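You operate a simulated robot arm through the tools that you are given. There is no shell and no other tool.

The job below is to be done with a simulated robot arm. You get a single attempt, and the scene is never put back.

TASK
Put things in order on the top of the gauge bench. At the end: the yellow dip basket stands where the green lettuce stood; the grey trough plug stands where the gold brass bush stood; the green lettuce from the top of the gauge bench is in the white tray; the gold brass bush stands where the yellow dip basket stood; whatever was shut is shut again. Leave all else as you found it, and nothing knocked over.

Only the result counts: the job must be done as asked and must still hold three seconds after the hand-in. Knocking over, shifting, dropping, spilling or breaking anything else fails it.

THE ROBOT
A 6-joint arm with a two-finger parallel gripper, fixed in place. Base frame: the origin is at the foot of the arm, x ahead of it, y to its left, z up; the work surface is at about z = -3. Readings come in mm, degrees, newtons and seconds.
With the tool pointing down near the work surface it reaches from about 140 to 600 mm from the base axis. Its first joint turns from -66.0 to 66.0 degrees. Payload 2.1 kg.
Tool frame: the origin (TCP) lies between the finger pads and is the grasp point; the fingertips stand 30 mm ahead of it; z points along the fingers, y is the line along which they close. Largest opening 94 mm; finger width 28, thickness 10; the body of the gripper, 50 by 96 mm, starts 55 mm behind the TCP.
Orientation is that of the tool frame in the base frame, as a unit quaternion [x, y, z, w]. With the fingers straight down and closing along the base's y, the tool's x points along the base's -x, its y along +y and its z along -z.

THE INTERFACE
- The arm moves only by the tool apply_moves. Its argument "plan" is one flat list of numbers, 7 for each row, row after row: the shift along the base's x, y, z in units of 30 mm (1.0 is 30 mm), then the turn, a rotation vector about the base's x, y, z in units of 8 degrees (1.0 is 8 degrees), then the finger opening in mm, from 0 to 94. In form: [x, y, z, wx, wy, wz, grip, x, y, z, wx, wy, wz, grip, ...]. A call has 1 to 20 rows; each row shifts and turns the commanded pose from where the row before left it. A call with a number of a shift or a turn outside -1 to 1 is refused whole. Rows are played at 5 a second. More than 50 mm and 8.6 degrees between two rows, or a gripper value outside its range, and nothing of the call is played. A pose out of reach is approached as far as the arm can. The call stops where the force on the tool passes 40 N (or 10 N more than at its start, if that is more) or the arm is blocked; 0.2 s more then pass. The fingers move at their own pace (about 72 mm/s each) and stop on an object; they squeeze with about 25 N. The grip force told is the motor's: it shows also when the fingers shut on nothing. Time passes only in rows, and 0.2 s behind the last, so rows that do not move let the fingers close. It gives the time, the measured TCP pose, the force on the tool (base axes), the opening and the grip force at its end, in the units of the frame above (readings bear some noise), with the torque about the TCP (base axes, N m) and any sound that the robot's microphone picked up, and new pictures: "show" is both (left out), scene, wrist or none.
- Cameras (640 x 400 px; columns grow to the right, rows downward): "scene" is fixed at [53.2, -374.2, 473.3]; the picture's right is [0.76, -0.65, 0.00], its down [-0.43, -0.51, -0.74] and it looks along [0.48, 0.57, -0.67] (base axes); focal length 236 px, centre (320, 200). "wrist" rides on the gripper at [76, 14, -102] in the tool frame; the picture's right is [-0.18, 0.98, 0.00], its down [-0.75, -0.14, -0.64] and it looks along [-0.63, -0.12, 0.77] (tool axes); focal length 243 px, centre (320, 200). There is no depth. A picture from a camera that has moved, and an enlarged one, comes with that camera's place and axes in the base frame and with its lens.
- enlarge(camera, box): a new picture of the part [left, top, right, bottom] of that camera's present view, enlarged. It takes no simulated time.
- sign_off(): hands the job in; it is judged then, once.

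Places have to be worked out from the pictures, the camera data and where the tool is seen. Open the gripper and draw the arm clear of the work before you hand the job in, unless the task says otherwise.

The tools are called after "Request:" as name(argument=value, ...) on one line, values as JSON. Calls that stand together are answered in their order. apply_moves: Moves the arm, as the interface text tells. Its arguments: {"type":"object","properties":{"plan":{"type":"array","items":{"type":"number"}},"show":{"type":"string","enum":["both","scene","wrist","none"]}},"required":["plan"]} The other tools are called the same way: enlarge (camera, box) takes an enlarged picture of a part of a camera's view; sign_off () hands the job in.

At the start:

```text
clock: 0.0
tool_pos: [371.6, -36.6, 237.7]
orientation: [0.0, 1.0, 0.0, 0.0]
ft_force: [-0.2, -0.1, 0.3]
torque: [0.03, -0.01, -0.03]
opening: 94.0
gripper_force: 0.2
```

scene: 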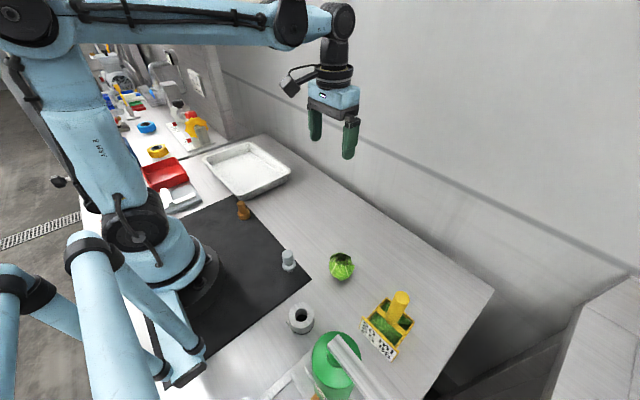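
wrist: 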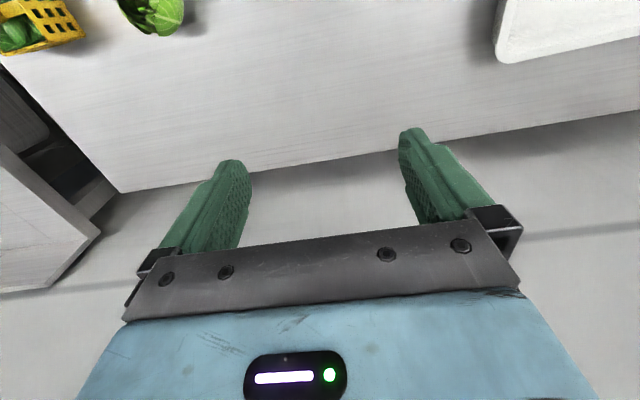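

The scene shows the bench with a lettuce, yellow basket, a grey plug, a gold bush and a white tray. I enlarge parts of the scene picture to identify them before moving.

Request:
enlarge(camera="scene", box=[220, 230, 460, 400])

Request:
enlarge(camera="scene", box=[130, 120, 330, 280])

Request:
enlarge(camera="scene", box=[80, 40, 240, 160])

```text
2.35 times, centred on (340, 315) of scene
camera zoom: at [53.2, -374.2, 473.3], right [0.76, -0.65, 0.0], down [-0.43, -0.51, -0.74], along [0.48, 0.57, -0.67], focal length 555 px, centre (273, -71)
```

zoom: 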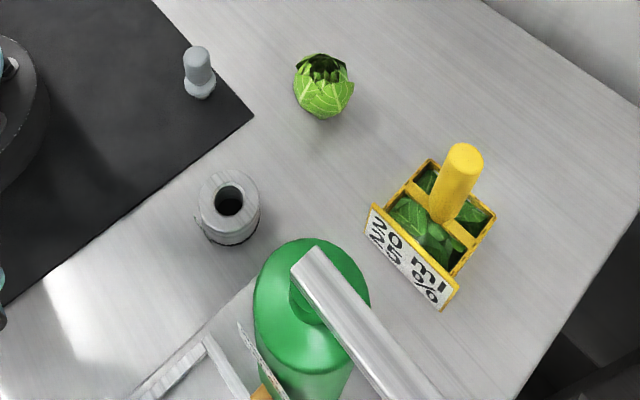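

```text
2.50 times, centred on (230, 200) of scene
camera zoom: at [53.2, -374.2, 473.3], right [0.76, -0.65, 0.0], down [-0.43, -0.51, -0.74], along [0.48, 0.57, -0.67], focal length 589 px, centre (545, 200)
```

zoom: 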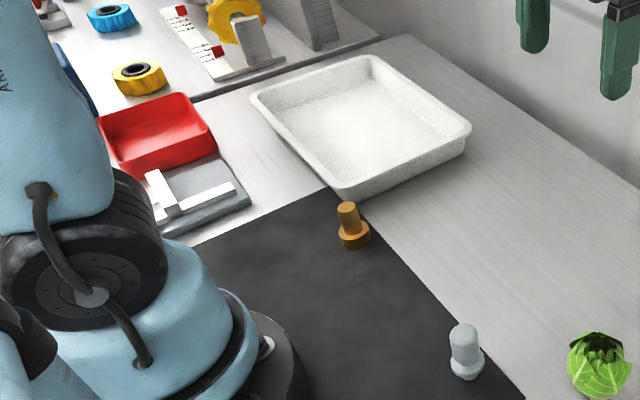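

```text
3.33 times, centred on (160, 100) of scene
camera zoom: at [53.2, -374.2, 473.3], right [0.76, -0.65, 0.0], down [-0.43, -0.51, -0.74], along [0.48, 0.57, -0.67], focal length 786 px, centre (853, 533)
```

zoom: 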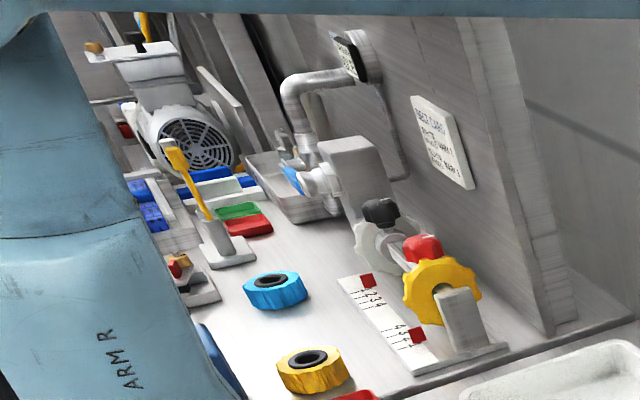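

The pictures put the lettuce near (272,-190), the basket near (252,-330), the plug near (190,-106), the brass bush near (190,112) and the tray around (297,304). I move the arm up over the lettuce to look from the wrist camera and refine these.

Request:
apply_moves(plan=[-0.56, -0.85, 0.1, 0, 0, 0, 94, -0.56, -0.85, 0.1, 0, 0, 0, 94, -0.56, -0.85, 0.1, 0, 0, 0, 94, -0.56, -0.85, 0.1, 0, 0, 0, 94, -0.56, -0.85, 0.1, 0, 0, 0, 94, -0.56, -0.85, 0.1, 0, 0, 0, 94, 0, 0, 0, 0, 0, 0, 94], show="both")

```text
clock: 1.6
tool_pos: [269.9, -191.7, 256.8]
orientation: [-0.001, 1.0, -0.001, 0.0]
ft_force: [0.2, 0.0, -0.2]
torque: [0.01, 0.03, -0.01]
opening: 93.8
gripper_force: 0.0
camera wrist: at [193.6, -175.8, 359.0], right [0.18, 0.98, 0.0], down [0.75, -0.14, 0.64], along [0.63, -0.12, -0.77], focal length 243 px, centre (320, 200)
```

scene: 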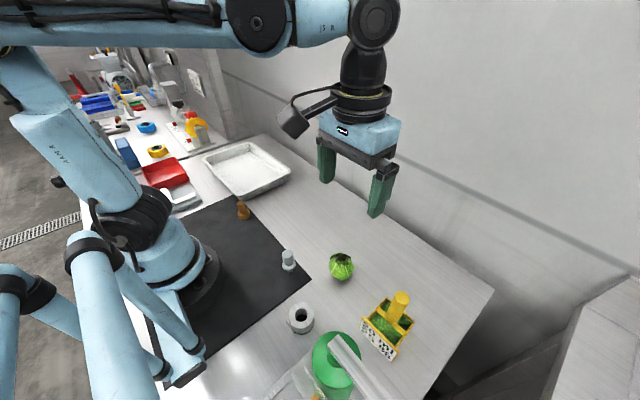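
wrist: 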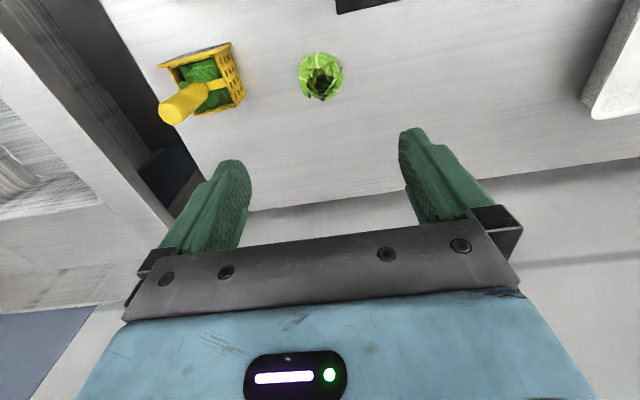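

The wrist view puts the lettuce at about (271,-189), agreeing with the scene estimate. I enlarge both to see the basket, lettuce and their shapes.

Request:
enlarge(camera="wrist", box=[140, 0, 380, 150])

Request:
enlarge(camera="scene", box=[340, 270, 440, 370])

Request:
enlarge(camera="scene", box=[240, 290, 400, 400])

Request:
enlarge(camera="scene", box=[220, 180, 320, 280])

```text
2.67 times, centred on (260, 75) of wrist
camera zoom: at [193.6, -175.8, 359.0], right [0.18, 0.98, 0.0], down [0.75, -0.14, 0.64], along [0.63, -0.12, -0.77], focal length 647 px, centre (480, 533)
```

zoom: 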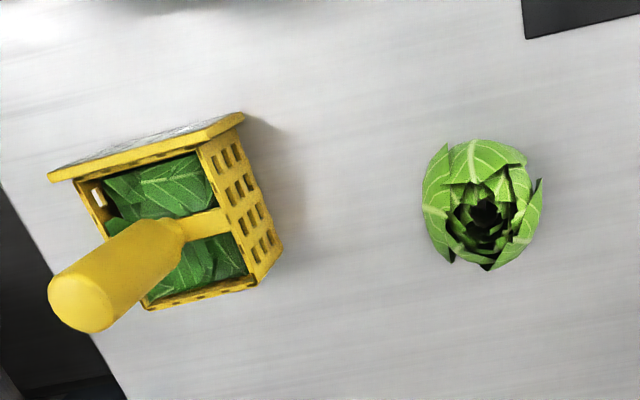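

```text
4.00 times, centred on (390, 320) of scene
camera zoom: at [53.2, -374.2, 473.3], right [0.76, -0.65, 0.0], down [-0.43, -0.51, -0.74], along [0.48, 0.57, -0.67], focal length 943 px, centre (40, -280)
```

zoom: 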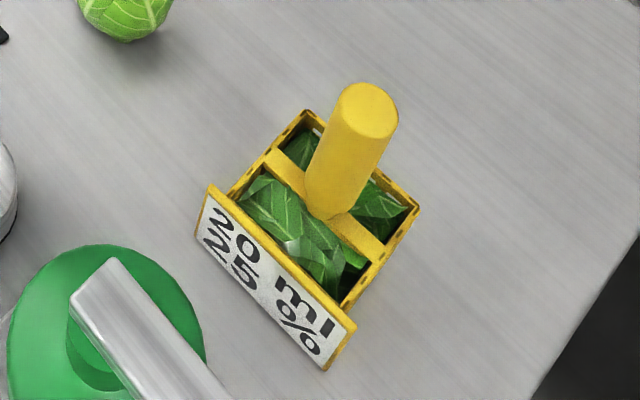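

```text
3.64 times, centred on (320, 345) of scene
camera zoom: at [53.2, -374.2, 473.3], right [0.76, -0.65, 0.0], down [-0.43, -0.51, -0.74], along [0.48, 0.57, -0.67], focal length 857 px, centre (320, -327)
```

zoom: 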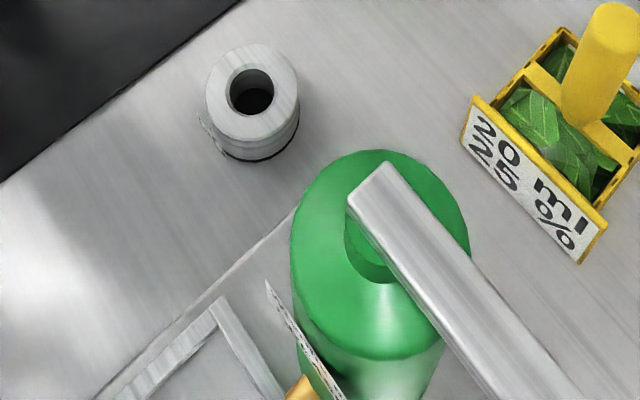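

```text
4.00 times, centred on (270, 230) of scene
camera zoom: at [53.2, -374.2, 473.3], right [0.76, -0.65, 0.0], down [-0.43, -0.51, -0.74], along [0.48, 0.57, -0.67], focal length 943 px, centre (520, 80)
```

zoom: 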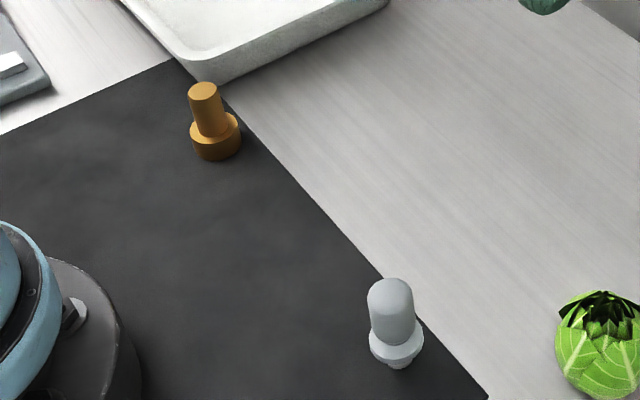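

The lettuce is about 55 mm wide, centred near (271,-189), with nothing close by. I lower the open gripper over it and look again halfway.

Request:
apply_moves(plan=[0.04, 0.06, -0.9, 0, 0, 0, 94, 0, 0, -0.9, 0, 0, 0, 94, 0, 0, -0.9, 0, 0, 0, 94, 0, 0, -0.9, 0, 0, 0, 94, 0, 0, -0.9, 0, 0, 0, 94, 0, 0, 0, 0, 0, 0, 94, 0, 0, 0, 0, 0, 0, 94], show="both")

```text
clock: 3.2
tool_pos: [273.2, -188.7, 122.2]
orientation: [0.0, 1.0, 0.0, 0.0]
ft_force: [-0.1, 0.0, 0.2]
torque: [-0.03, -0.02, -0.02]
opening: 93.8
gripper_force: 0.0
camera wrist: at [195.6, -173.6, 223.3], right [0.18, 0.98, 0.0], down [0.75, -0.14, 0.64], along [0.63, -0.12, -0.77], focal length 243 px, centre (320, 200)
```

scene: 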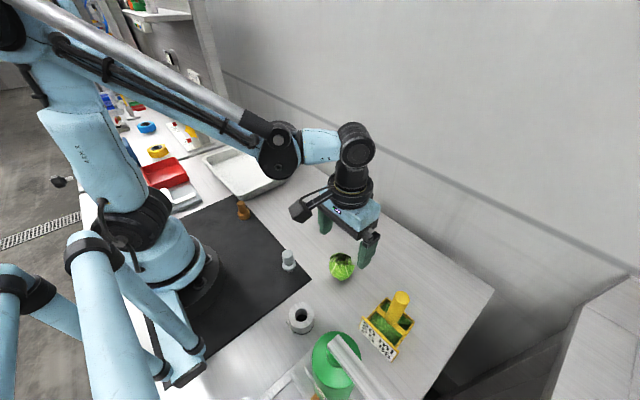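
wrist: 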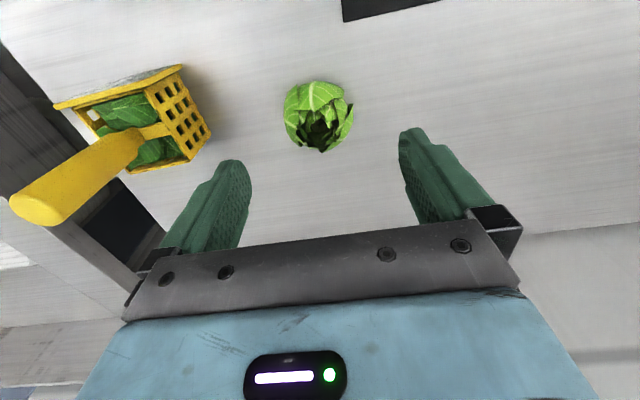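

The lettuce sits centred between the fingers at about (271,-188). I lower to z≈36 and close on it.

Request:
apply_moves(plan=[-0.05, 0, -0.8, 0, 0, 0, 94, 0, 0, -0.8, 0, 0, 0, 94, 0, 0, -0.8, 0, 0, 0, 94, 0, 0, -0.45, 0, 0, 0, 94, 0, 0, 0, 0, 0, 0, 94, 0, 0, 0, 0, 0, 0, 40, 0, 0, 0, 0, 0, 0, 40, 0, 0, 0, 0, 0, 0, 40, 0, 0, 0, 0, 0, 0, 40], show="both")

```text
clock: 5.2
tool_pos: [270.6, -187.3, 36.8]
orientation: [0.0, 1.0, 0.0, 0.0]
ft_force: [0.0, 0.2, 0.4]
torque: [-0.01, 0.02, -0.05]
opening: 58.4
gripper_force: 25.2
camera wrist: at [193.7, -172.4, 138.3], right [0.18, 0.98, 0.0], down [0.75, -0.14, 0.64], along [0.63, -0.12, -0.77], focal length 243 px, centre (320, 200)
```

scene: 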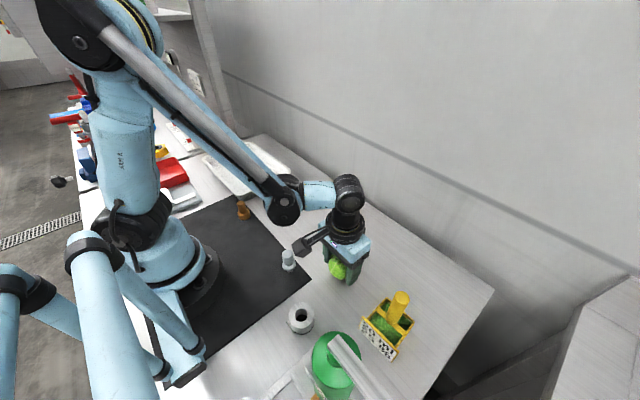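
wrist: 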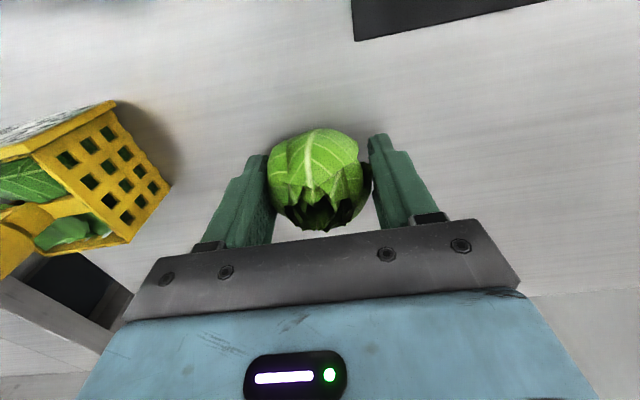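

The lettuce is held (opening 58 mm, 25 N). I lift it to z≈145 and carry it across toward the tray.

Request:
apply_moves(plan=[0, 0, 0.9, 0, 0, 0, 40, 0, 0, 0.9, 0, 0, 0, 40, 0, 0, 0.9, 0, 0, 0, 40, 0, 0, 0.9, 0, 0, 0, 40, 0.04, 0.96, 0, 0, 0, 0, 40, 0.04, 0.96, 0, 0, 0, 0, 40, 0.04, 0.96, 0, 0, 0, 0, 40, 0.04, 0.96, 0, 0, 0, 0, 40, 0.04, 0.96, 0, 0, 0, 0, 40, 0.04, 0.96, 0, 0, 0, 0, 40, 0.04, 0.96, 0, 0, 0, 0, 40, 0.04, 0.96, 0, 0, 0, 0, 40, 0.04, 0.96, 0, 0, 0, 0, 40, 0.04, 0.96, 0, 0, 0, 0, 40, 0.04, 0.96, 0, 0, 0, 0, 40, 0.04, 0.96, 0, 0, 0, 0, 40, 0.04, 0.96, 0, 0, 0, 0, 40, 0.04, 0.96, 0, 0, 0, 0, 40, 0.04, 0.96, 0, 0, 0, 0, 40, 0, 0, 0, 0, 0, 0, 40], show="both")

```text
clock: 9.4
tool_pos: [289.5, 243.7, 144.5]
orientation: [0.0, 1.0, 0.0, 0.0]
ft_force: [0.6, 0.2, 0.0]
torque: [0.02, -0.03, 0.02]
opening: 39.9
gripper_force: 0.1
camera wrist: at [212.1, 259.8, 245.9], right [0.18, 0.98, 0.0], down [0.75, -0.14, 0.64], along [0.63, -0.12, -0.77], focal length 243 px, centre (320, 200)
```

scene: 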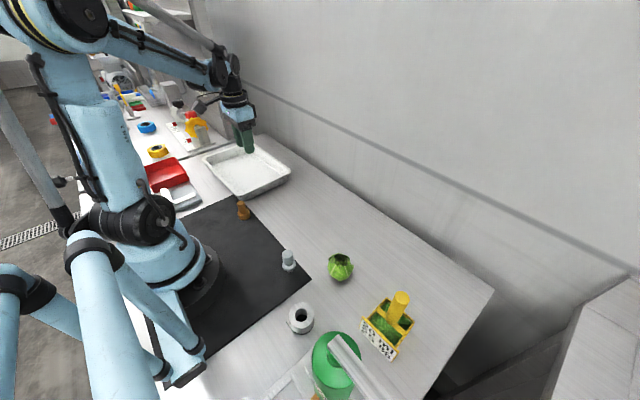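
wrist: 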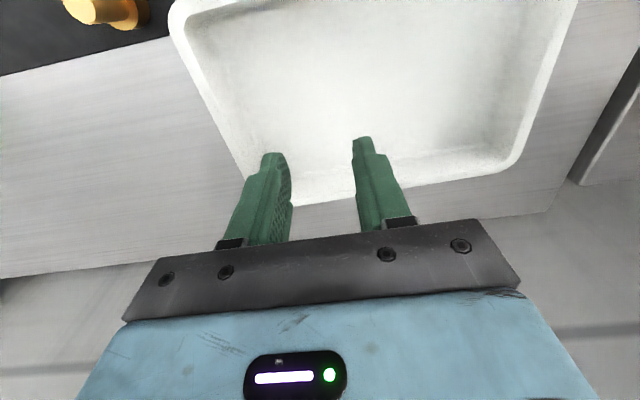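

The lettuce slipped out at the lift and still stands about where it was; the tray and the rest look untouched. I enlarge the scene to see how it lies now, and the wrist view for the tray and brass bush.

Request:
enlarge(camera="scene", box=[290, 220, 410, 300])

Request:
enlarge(camera="wrist", box=[0, 0, 640, 400])

Request:
enlarge(camera="scene", box=[180, 120, 320, 220])

```text
5.00 times, centred on (350, 260) of scene
camera zoom: at [53.2, -374.2, 473.3], right [0.76, -0.65, 0.0], down [-0.43, -0.51, -0.74], along [0.48, 0.57, -0.67], focal length 1179 px, centre (170, -100)
```

zoom: 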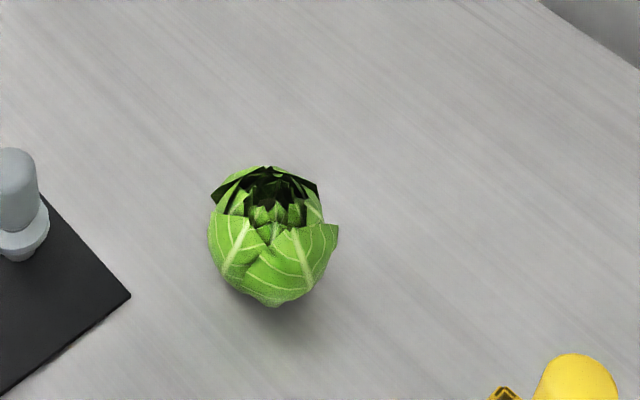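

```text
1.00 times, centred on (320, 200) of wrist (not enlarged: the box is as wide or as high as the picture)
camera zoom: at [212.1, 259.8, 245.9], right [0.18, 0.98, 0.0], down [0.75, -0.14, 0.64], along [0.63, -0.12, -0.77], focal length 243 px, centre (320, 200)
```

zoom: 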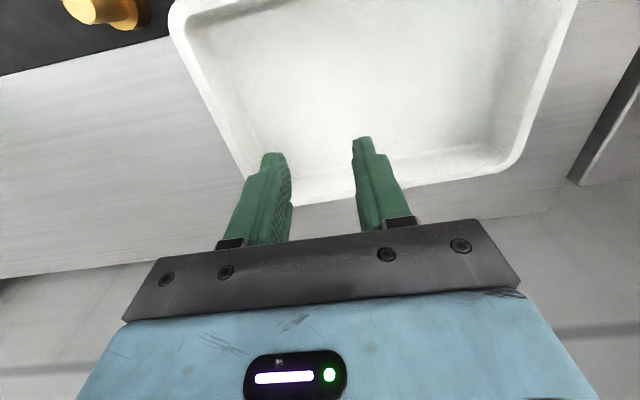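

```text
4.00 times, centred on (250, 170) of scene
camera zoom: at [53.2, -374.2, 473.3], right [0.76, -0.65, 0.0], down [-0.43, -0.51, -0.74], along [0.48, 0.57, -0.67], focal length 943 px, centre (600, 320)
```

zoom: 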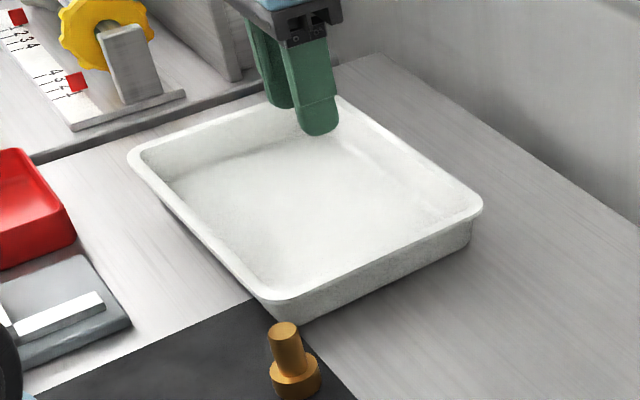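

The lettuce still stands upright at about (269,-188), just turned a little. I go back above it with the gripper open and look down before gripping lower and lifting slower.

Request:
apply_moves(plan=[-0.043, -0.96, 0, 0, 0, 0, 94, -0.043, -0.96, 0, 0, 0, 0, 94, -0.043, -0.96, 0, 0, 0, 0, 94, -0.043, -0.96, 0, 0, 0, 0, 94, -0.043, -0.96, 0, 0, 0, 0, 94, -0.043, -0.96, 0, 0, 0, 0, 94, -0.043, -0.96, 0, 0, 0, 0, 94, -0.043, -0.96, 0, 0, 0, 0, 94, -0.043, -0.96, 0, 0, 0, 0, 94, -0.043, -0.96, 0, 0, 0, 0, 94, -0.043, -0.96, 0, 0, 0, 0, 94, -0.043, -0.96, 0, 0, 0, 0, 94, -0.043, -0.96, 0, 0, 0, 0, 94, -0.043, -0.96, 0, 0, 0, 0, 94, -0.043, -0.96, 0, 0, 0, 0, 94, 0, 0, 0, 0, 0, 0, 94, 0, 0, 0, 0, 0, 0, 94], show="wrist")

Request:
enlarge(camera="wrist", box=[220, 40, 420, 165])

```text
clock: 13.0
tool_pos: [270.3, -187.8, 143.6]
orientation: [0.0, 1.0, 0.0, 0.0]
ft_force: [-0.8, -0.6, -0.1]
torque: [0.0, -0.04, -0.03]
opening: 93.8
gripper_force: 0.1
camera wrist: at [192.8, -173.8, 246.1], right [0.18, 0.98, 0.0], down [0.75, -0.14, 0.64], along [0.63, -0.12, -0.77], focal length 243 px, centre (320, 200)
```

wrist: 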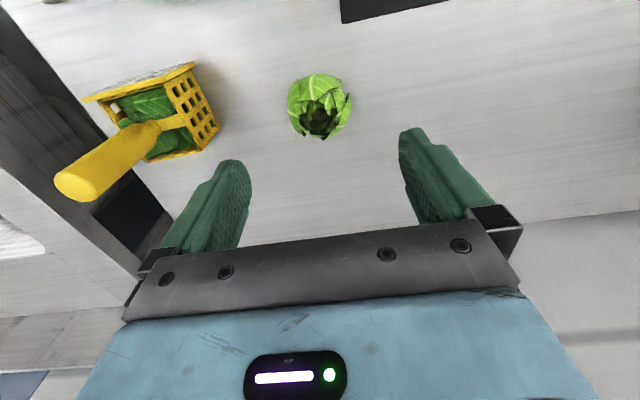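

```text
3.20 times, centred on (320, 102) of wrist
camera zoom: at [192.8, -173.8, 246.1], right [0.18, 0.98, 0.0], down [0.75, -0.14, 0.64], along [0.63, -0.12, -0.77], focal length 776 px, centre (320, 512)
```

zoom: 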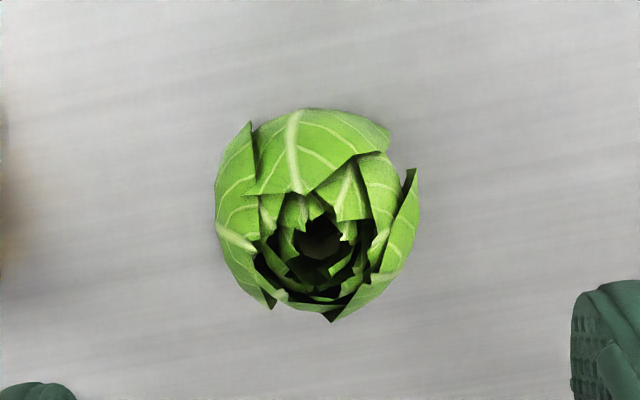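

The lettuce is at about (268,-188), about 58 mm wide. I lower to z≈31 this time, close fully, and lift only a little and slowly to test the hold.

Request:
apply_moves(plan=[-0.06, 0, -0.9, 0, 0, 0, 94, 0, 0, -0.9, 0, 0, 0, 94, 0, 0, -0.9, 0, 0, 0, 94, 0, 0, -0.8, 0, 0, 0, 94, 0, 0, -0.15, 0, 0, 0, 94, 0, 0, -0.1, 0, 0, 0, 94, 0, 0, 0, 0, 0, 0, 94, 0, 0, 0, 0, 0, 0, 30, 0, 0, 0, 0, 0, 0, 30, 0, 0, 0, 0, 0, 0, 30, 0, 0, 0, 0, 0, 0, 30], show="wrist")

Request:
enlarge(camera="wrist", box=[200, 80, 440, 230])

Request:
enlarge(camera="scene", box=[280, 200, 400, 300])

```text
clock: 15.4
tool_pos: [269.1, -189.3, 31.8]
orientation: [0.0, 1.0, 0.001, -0.001]
ft_force: [-0.2, 0.6, -0.5]
torque: [-0.01, -0.02, -0.03]
opening: 58.4
gripper_force: 24.6
camera wrist: at [190.6, -173.2, 133.5], right [0.18, 0.98, 0.0], down [0.75, -0.14, 0.64], along [0.63, -0.12, -0.77], focal length 243 px, centre (320, 200)
```

wrist: 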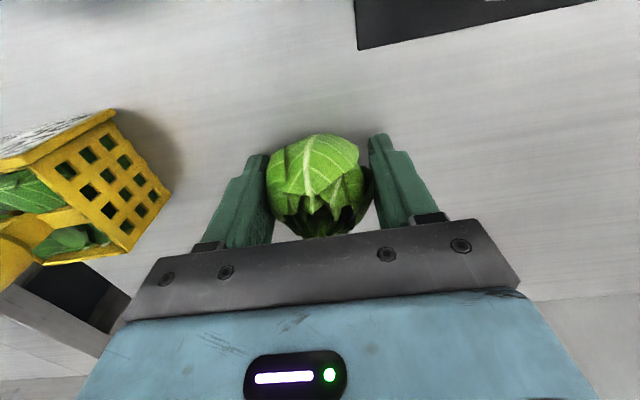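

```text
2.67 times, centred on (320, 155) of wrist
camera zoom: at [190.6, -173.2, 133.5], right [0.18, 0.98, 0.0], down [0.75, -0.14, 0.64], along [0.63, -0.12, -0.77], focal length 647 px, centre (320, 320)
```

zoom: 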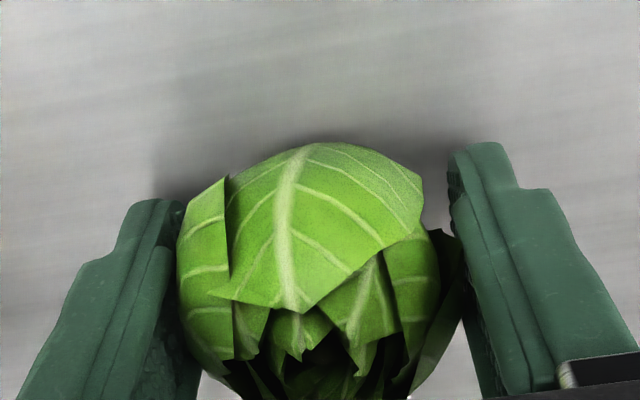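

```text
4.00 times, centred on (340, 250) of scene
camera zoom: at [53.2, -374.2, 473.3], right [0.76, -0.65, 0.0], down [-0.43, -0.51, -0.74], along [0.48, 0.57, -0.67], focal length 943 px, centre (240, 0)
```

zoom: 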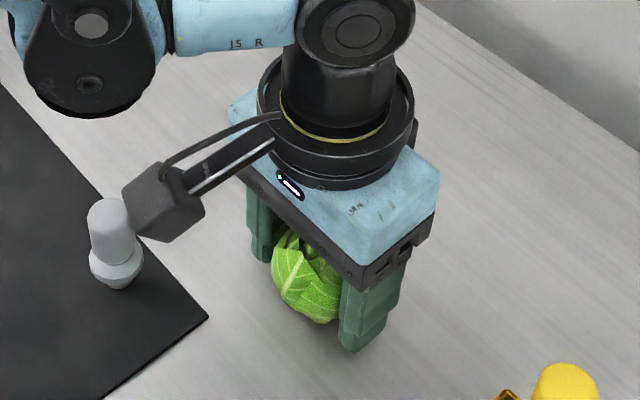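

The fingers hold it at 58 mm, now about 5 mm lower on it. I lift slowly by about 30 mm to test whether it holds.

Request:
apply_moves(plan=[0, 0, 0, 0, 0, 0, 30, 0, 0, 0.1, 0, 0, 0, 30, 0, 0, 0.1, 0, 0, 0, 30, 0, 0, 0.15, 0, 0, 0, 30, 0, 0, 0.15, 0, 0, 0, 30, 0, 0, 0.2, 0, 0, 0, 30, 0, 0, 0.2, 0, 0, 0, 30, 0, 0, 0, 0, 0, 0, 30], show="both")

```text
clock: 17.2
tool_pos: [268.2, -187.9, 58.7]
orientation: [0.0, 1.0, 0.0, 0.0]
ft_force: [-0.3, -0.6, 0.2]
torque: [0.04, -0.01, -0.01]
opening: 58.4
gripper_force: 24.8
camera wrist: at [190.2, -173.4, 160.6], right [0.18, 0.98, 0.0], down [0.75, -0.14, 0.64], along [0.63, -0.12, -0.77], focal length 243 px, centre (320, 200)
```

scene: 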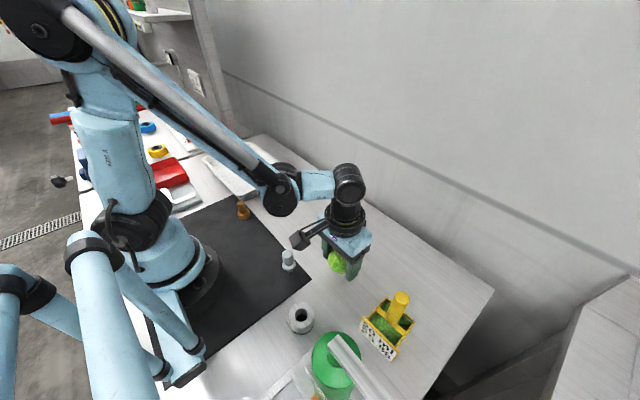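
wrist: 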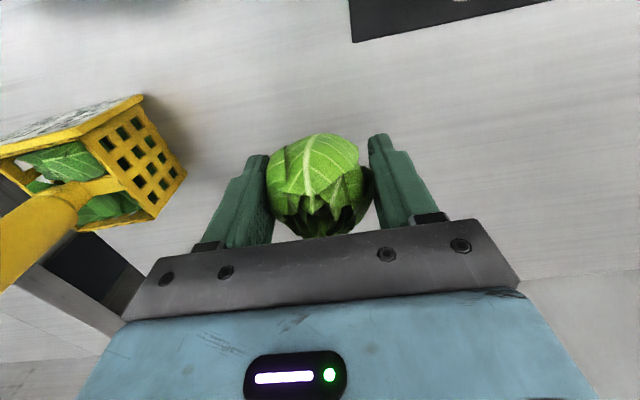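

The lettuce now rides up with the fingers. I lift further at a gentle pace and start across, checking on the way.

Request:
apply_moves(plan=[0, 0, 0.2, 0, 0, 0, 30, 0, 0, 0.3, 0, 0, 0, 30, 0, 0, 0.3, 0, 0, 0, 30, 0, 0, 0.3, 0, 0, 0, 30, 0, 0, 0.3, 0, 0, 0, 30, 0, 0, 0.3, 0, 0, 0, 30, 0, 0.1, 0.2, 0, 0, 0, 30, 0, 0.2, 0.1, 0, 0, 0, 30, 0, 0.35, 0, 0, 0, 0, 30, 0, 0.5, 0, 0, 0, 0, 30, 0, 0.6, 0, 0, 0, 0, 30, 0.05, 0.7, 0, 0, 0, 0, 30, 0.05, 0.7, 0, 0, 0, 0, 30, 0.05, 0.7, 0, 0, 0, 0, 30, 0.05, 0.7, 0, 0, 0, 0, 30, 0.05, 0.7, 0, 0, 0, 0, 30, 0.05, 0.7, 0, 0, 0, 0, 30, 0.05, 0.7, 0, 0, 0, 0, 30, 0.05, 0.5, 0, 0, 0, 0, 30, 0, 0.25, 0, 0, 0, 0, 30], show="both")

```text
clock: 21.4
tool_pos: [280.4, 33.4, 117.5]
orientation: [0.0, 1.0, 0.0, 0.0]
ft_force: [0.9, 0.1, -1.4]
torque: [0.02, -0.01, 0.0]
opening: 58.6
gripper_force: 25.1
camera wrist: at [202.7, 49.1, 220.1], right [0.18, 0.98, 0.0], down [0.75, -0.14, 0.64], along [0.63, -0.12, -0.77], focal length 243 px, centre (320, 200)
```

scene: 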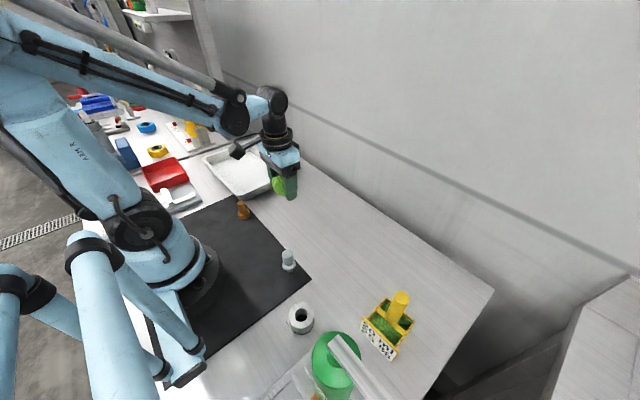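
wrist: 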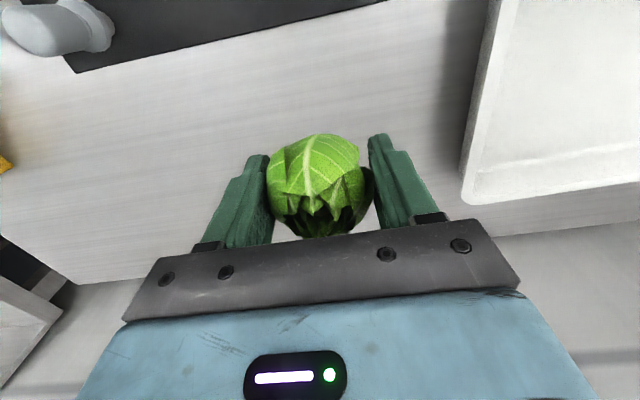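

The lettuce is held and stable at (280,33). I carry on to over the tray middle, about (293,283).

Request:
apply_moves(plan=[0, 0.2, 0, 0, 0, 0, 30, 0, 0.4, 0, 0, 0, 0, 30, 0.04, 0.6, 0, 0, 0, 0, 30, 0.04, 0.7, 0, 0, 0, 0, 30, 0.04, 0.7, 0, 0, 0, 0, 30, 0.04, 0.7, 0, 0, 0, 0, 30, 0.04, 0.7, 0, 0, 0, 0, 30, 0.04, 0.7, 0, 0, 0, 0, 30, 0.04, 0.7, 0, 0, 0, 0, 30, 0.04, 0.7, 0, 0, 0, 0, 30, 0.04, 0.7, 0, 0, 0, 0, 30, 0.04, 0.7, 0, 0, 0, 0, 30, 0, 0.5, 0, 0, 0, 0, 30, 0, 0.3, 0, 0, 0, 0, 30, 0, 0, 0, 0, 0, 0, 30, 0, 0, 0, 0, 0, 0, 30], show="both")

```text
clock: 24.8
tool_pos: [290.3, 283.0, 117.9]
orientation: [0.0, 1.0, 0.001, 0.001]
ft_force: [0.0, 0.5, -0.7]
torque: [0.01, 0.02, 0.04]
opening: 58.4
gripper_force: 25.0
camera wrist: at [213.8, 297.6, 220.0], right [0.18, 0.98, 0.0], down [0.75, -0.14, 0.64], along [0.63, -0.12, -0.77], focal length 243 px, centre (320, 200)
```

scene: 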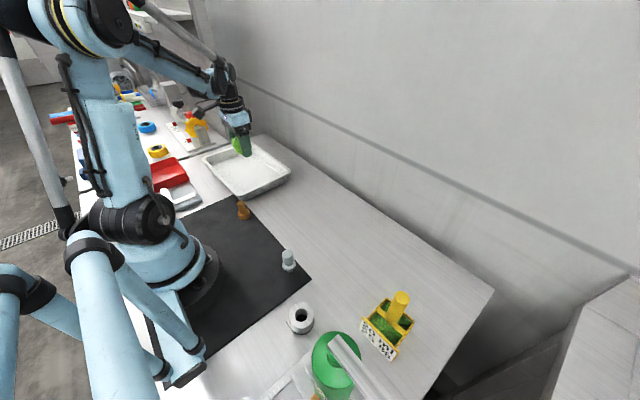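
wrist: 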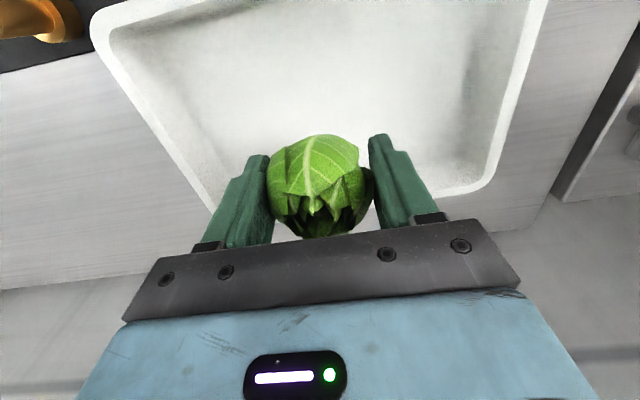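

I'm over the middle of the tray. I lower to about z≈42 and then in small steps, watching the force for contact with the tray floor.

Request:
apply_moves(plan=[0, 0, -0.3, 0, 0, 0, 30, 0, 0, -0.5, 0, 0, 0, 30, 0, 0, -0.5, 0, 0, 0, 30, 0, 0, -0.5, 0, 0, 0, 30, 0, 0, -0.4, 0, 0, 0, 30, 0, 0, -0.2, 0, 0, 0, 30, 0, 0, -0.1, 0, 0, 0, 30, 0, 0, -0.08, 0, 0, 0, 30, 0, 0, 0, 0, 0, 0, 30], show="both")

```text
clock: 26.8
tool_pos: [292.7, 282.4, 40.4]
orientation: [0.001, 1.0, 0.0, 0.001]
ft_force: [0.8, 0.0, -1.2]
torque: [0.0, 0.02, 0.0]
opening: 58.4
gripper_force: 25.3
camera wrist: at [214.2, 298.0, 142.8], right [0.18, 0.98, 0.0], down [0.75, -0.14, 0.64], along [0.63, -0.12, -0.77], focal length 243 px, centre (320, 200)
```

scene: 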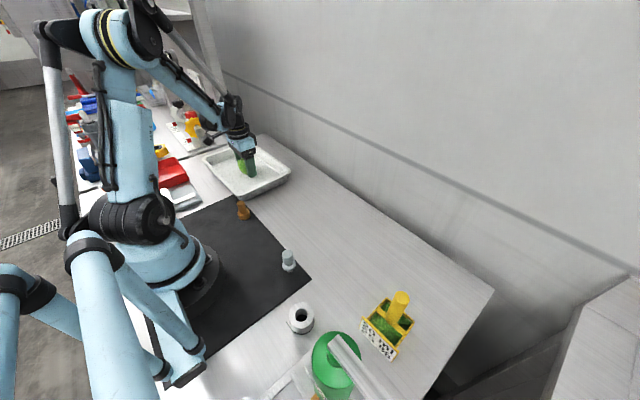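
wrist: 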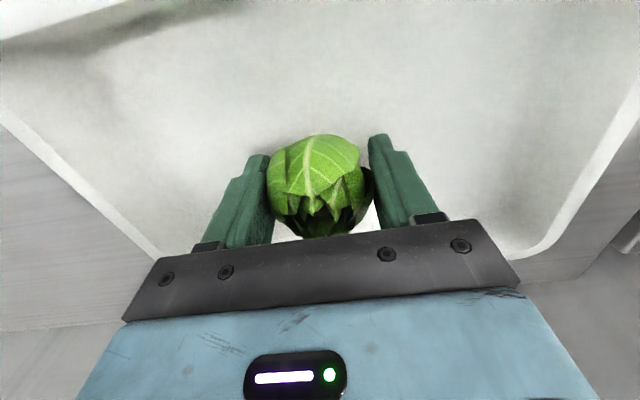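

No contact yet at z≈40. I creep down a few mm more.

Request:
apply_moves(plan=[0, 0, -0.07, 0, 0, 0, 30, 0, 0, -0.05, 0, 0, 0, 30, 0, 0, 0, 0, 0, 0, 30], show="none")

```text
clock: 27.6
tool_pos: [292.7, 283.0, 37.5]
orientation: [0.0, 1.0, 0.001, 0.0]
ft_force: [1.1, 0.1, -0.3]
torque: [0.0, -0.05, 0.0]
opening: 58.3
gripper_force: 25.1
```

Still only noise in the force. Two more mm down, then check.

Request:
apply_moves(plan=[0, 0, -0.04, 0, 0, 0, 30, 0, 0, -0.04, 0, 0, 0, 30, 0, 0, 0, 0, 0, 0, 30], show="none")

```text
clock: 28.4
tool_pos: [293.2, 283.1, 34.8]
orientation: [-0.001, 1.0, 0.0, 0.0]
ft_force: [3.5, 2.3, 21.9]
torque: [-0.05, 0.02, 0.01]
opening: 58.7
gripper_force: 24.9
```

Contact: 22 N upward, so the lettuce rests on the tray floor. I ease off about 1 mm, open the fingers and rise straight up.

Request:
apply_moves(plan=[0, 0, 0.04, 0, 0, 0, 58, 0, 0, 0, 0, 0, 0, 70, 0, 0, 0, 0, 0, 0, 84, 0, 0, 0, 0, 0, 0, 94, 0, 0, 0, 0, 0, 0, 94, 0, 0, 0.3, 0, 0, 0, 94, 0, 0, 0.6, 0, 0, 0, 94, 0, 0, 0.9, 0, 0, 0, 94, 0, 0, 0.9, 0, 0, 0, 94, 0, 0, 0.5, 0, 0, 0, 94], show="both")

```text
clock: 30.6
tool_pos: [292.2, 282.9, 131.6]
orientation: [0.0, 1.0, 0.0, 0.0]
ft_force: [0.5, -0.3, -0.7]
torque: [0.0, 0.04, 0.02]
opening: 93.9
gripper_force: 0.1
camera wrist: at [214.3, 297.6, 234.1], right [0.18, 0.98, 0.0], down [0.75, -0.14, 0.64], along [0.63, -0.12, -0.77], focal length 243 px, centre (320, 200)
```

scene: 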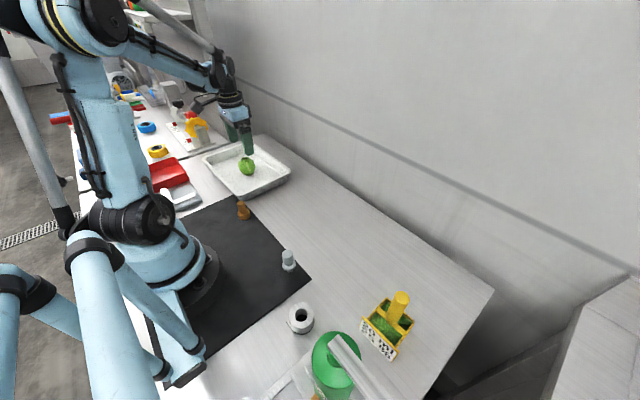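
wrist: 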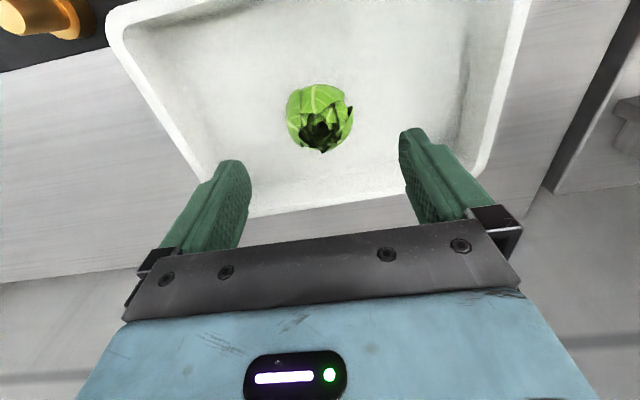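

The lettuce stands in the tray. While the camera sees the brass bush, I enlarge both views to fix its position.

Request:
enlarge(camera="wrist", box=[0, 0, 160, 100])

Request:
enlarge(camera="scene", box=[200, 130, 300, 230])

```text
4.00 times, centred on (80, 50) of wrist
camera zoom: at [214.3, 297.6, 234.1], right [0.18, 0.98, 0.0], down [0.75, -0.14, 0.64], along [0.63, -0.12, -0.77], focal length 970 px, centre (1280, 800)
```

zoom: 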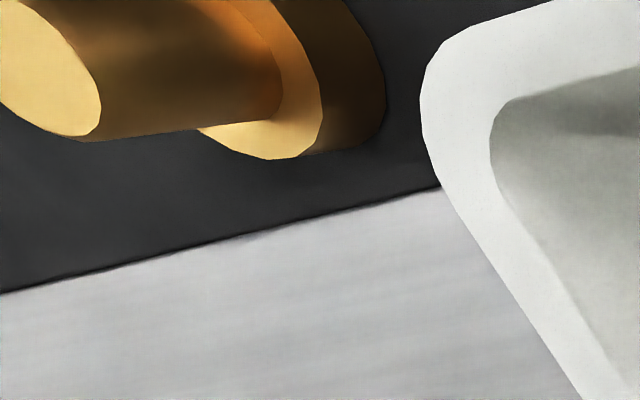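

```text
4.00 times, centred on (250, 180) of scene
camera zoom: at [53.2, -374.2, 473.3], right [0.76, -0.65, 0.0], down [-0.43, -0.51, -0.74], along [0.48, 0.57, -0.67], focal length 943 px, centre (600, 280)
```

zoom: 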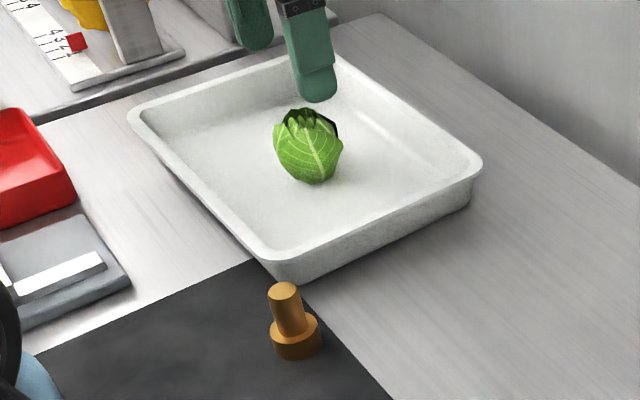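

Lettuce done. Next the basket: I rise and travel back to near (250,-253,234) to survey the basket closely.

Request:
apply_moves(plan=[-0.075, -0.5, 0.3, 0, 0, 0, 94, -0.075, -0.94, 0.3, 0, 0, 0, 94, -0.075, -0.96, 0.3, 0, 0, 0, 94, -0.075, -0.96, 0.3, 0, 0, 0, 94, -0.075, -0.96, 0.3, 0, 0, 0, 94, -0.075, -0.96, 0.3, 0, 0, 0, 94, -0.075, -0.96, 0.3, 0, 0, 0, 94, -0.075, -0.96, 0.3, 0, 0, 0, 94, -0.075, -0.96, 0.3, 0, 0, 0, 94, -0.075, -0.96, 0.3, 0, 0, 0, 94, -0.075, -0.96, 0.2, 0, 0, 0, 94, -0.075, -0.96, 0.2, 0, 0, 0, 94, -0.075, -0.96, 0, 0, 0, 0, 94, -0.075, -0.96, 0, 0, 0, 0, 94, -0.075, -0.96, 0, 0, 0, 0, 94, -0.075, -0.96, 0, 0, 0, 0, 94, -0.075, -0.96, 0, 0, 0, 0, 94, -0.075, -0.96, 0, 0, 0, 0, 94, -0.075, -0.9, 0, 0, 0, 0, 94, 0, 0, 0, 0, 0, 0, 94], show="both")

Request:
enlarge(camera="wrist", box=[160, 0, 400, 150])

```text
clock: 34.8
tool_pos: [250.5, -249.6, 233.6]
orientation: [0.001, 1.0, -0.001, 0.0]
ft_force: [0.5, 0.6, -0.3]
torque: [0.01, -0.01, -0.02]
opening: 93.9
gripper_force: 0.0
camera wrist: at [172.4, -233.9, 335.5], right [0.18, 0.98, 0.0], down [0.75, -0.14, 0.64], along [0.63, -0.12, -0.77], focal length 243 px, centre (320, 200)
```

scene: 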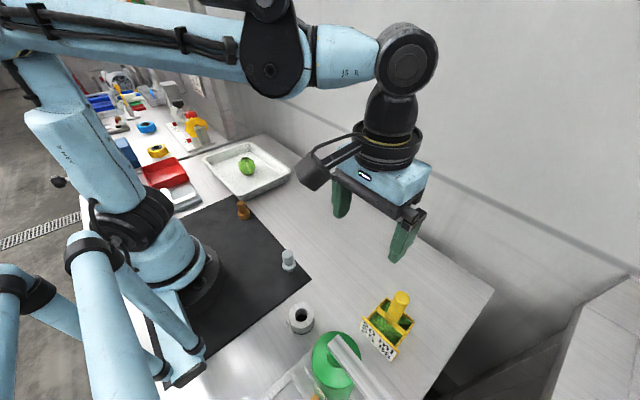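
wrist: 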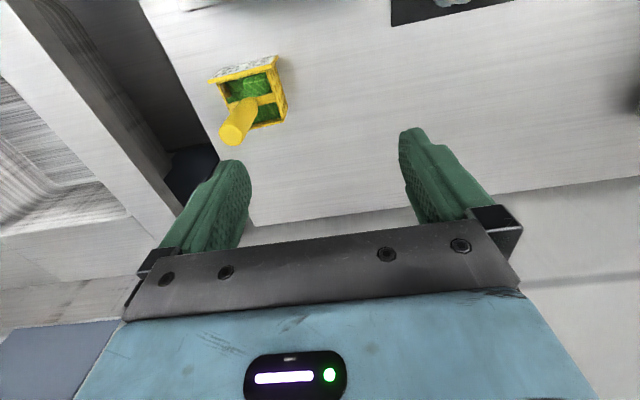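

```text
2.67 times, centred on (280, 75) of wrist
camera zoom: at [172.4, -233.9, 335.5], right [0.18, 0.98, 0.0], down [0.75, -0.14, 0.64], along [0.63, -0.12, -0.77], focal length 647 px, centre (427, 533)
```

zoom: 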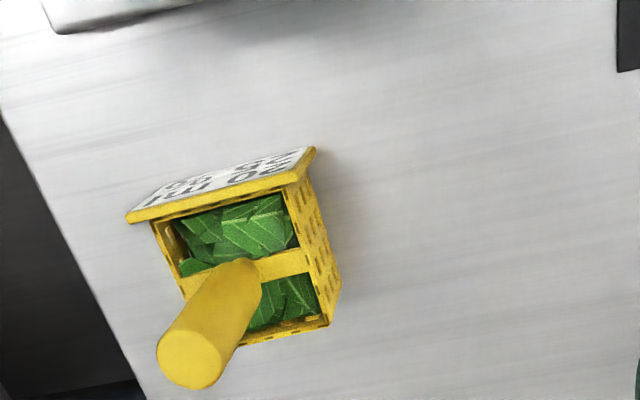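

The basket's handle is vertical at about (251,-330), top near z≈133, body about 60 mm square. The camera bracket on the -x side could come close to the green bottle, so I turn the gripper -90° about z (camera toward +y) and look at the basket and bottle from there.

Request:
apply_moves(plan=[0, 0, 0, 0, 0, -0.9375, 94, 0, 0, 0, 0, 0, -0.9375, 94, 0, 0, 0, 0, 0, -0.9375, 94, 0, 0, 0, 0, 0, -0.9375, 94, 0, 0, 0, 0, 0, -0.9375, 94, 0, 0, 0, 0, 0, -0.9375, 94, 0, 0, 0, 0, 0, -0.9375, 94, 0, 0, 0, 0, 0, -0.9375, 94, 0, 0, 0, 0, 0, -0.9375, 94, 0, 0, 0, 0, 0, -0.9375, 94, 0, 0, 0, 0, 0, -0.9375, 94, 0, 0, 0, 0, 0, -0.9375, 94, 0, 0, 0, 0, 0, 0, 94], show="both")

Request:
enlarge(camera="wrist", box=[180, 50, 420, 200])

```text
clock: 37.6
tool_pos: [250.3, -247.5, 235.1]
orientation: [0.708, 0.706, 0.0, 0.001]
ft_force: [0.2, 0.4, -0.5]
torque: [0.04, 0.01, 0.02]
opening: 94.2
gripper_force: 0.1
camera wrist: at [263.2, -171.4, 336.3], right [0.98, -0.19, 0.0], down [-0.14, -0.75, 0.64], along [-0.12, -0.63, -0.77], focal length 243 px, centre (320, 200)
```

scene: 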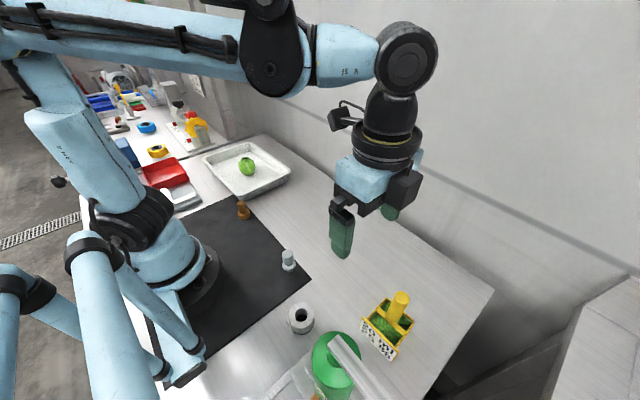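
wrist: 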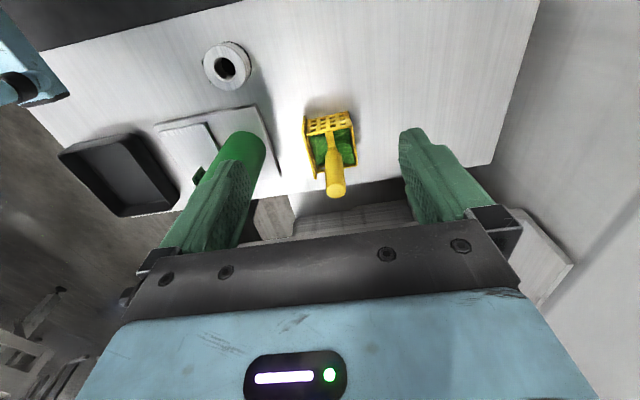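

```text
2.67 times, centred on (300, 125) of wrist
camera zoom: at [263.2, -171.4, 336.3], right [0.98, -0.19, 0.0], down [-0.14, -0.75, 0.64], along [-0.12, -0.63, -0.77], focal length 647 px, centre (373, 400)
```

zoom: 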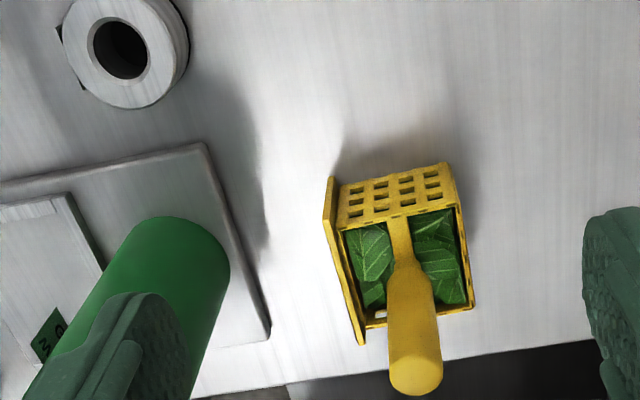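

From here the basket centre is (251.6,-329) and the handle axis (251.7,-328.8); the bottle at about (120,-328) is well clear of the fingers' reach. I move above the handle at z≈190 and look again.

Request:
apply_moves(plan=[0.02, -0.9, 0, 0, 0, 0, 80, 0.02, -0.9, 0, 0, 0, 0, 80, 0, -0.9, 0, 0, 0, 0, 80, 0, 0, -0.6, 0, 0, 0, 80, 0, 0, -0.6, 0, 0, 0, 80, 0, 0, 0, 0, 0, 0, 80, 0, 0, 0, 0, 0, 0, 80], show="both")

Request:
enlarge(camera="wrist", box=[200, 50, 440, 200])

Request:
enlarge(camera="scene", box=[290, 200, 490, 380])

```text
clock: 39.2
tool_pos: [250.6, -329.6, 198.1]
orientation: [0.707, 0.707, -0.001, 0.0]
ft_force: [0.6, 0.5, 0.3]
torque: [-0.03, 0.02, -0.01]
opening: 79.9
gripper_force: 0.0
camera wrist: at [264.2, -252.4, 300.6], right [0.98, -0.18, 0.0], down [-0.14, -0.75, 0.64], along [-0.12, -0.63, -0.77], focal length 243 px, centre (320, 200)
```

scene: 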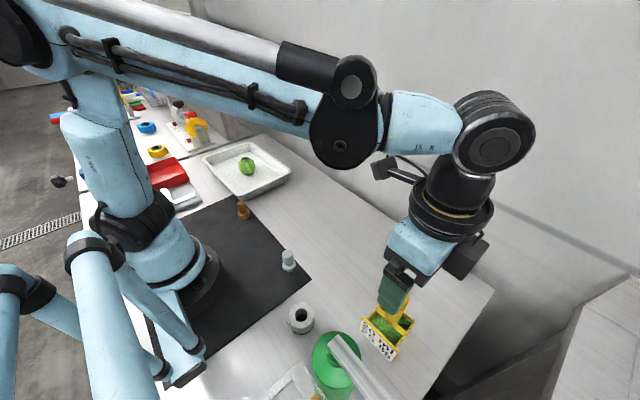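
wrist: 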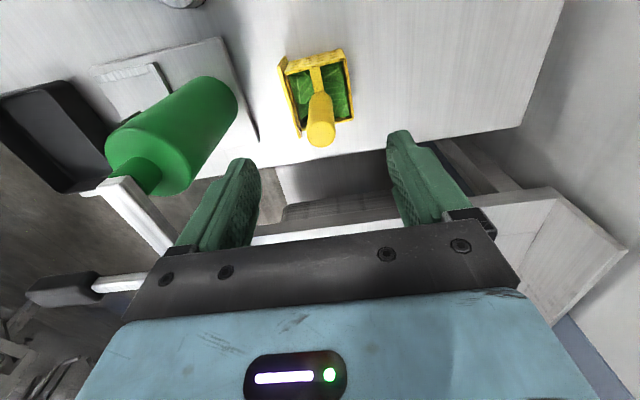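

```text
2.67 times, centred on (320, 125) of wrist
camera zoom: at [264.2, -252.4, 300.6], right [0.98, -0.18, 0.0], down [-0.14, -0.75, 0.64], along [-0.12, -0.63, -0.77], focal length 647 px, centre (320, 400)
```

zoom: 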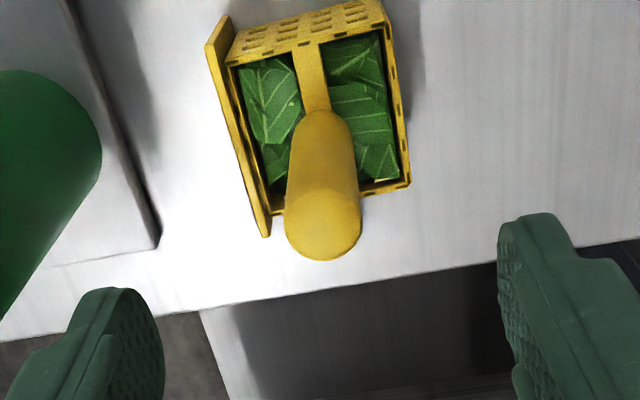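

```text
2.22 times, centred on (390, 290) of scene
camera zoom: at [53.2, -374.2, 473.3], right [0.76, -0.65, 0.0], down [-0.43, -0.51, -0.74], along [0.48, 0.57, -0.67], focal length 524 px, centre (164, 0)
```

zoom: 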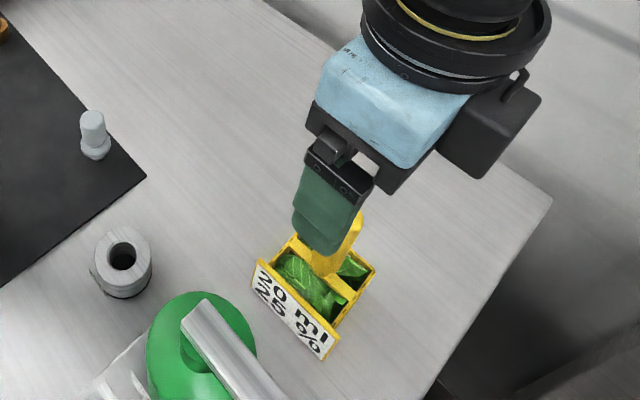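

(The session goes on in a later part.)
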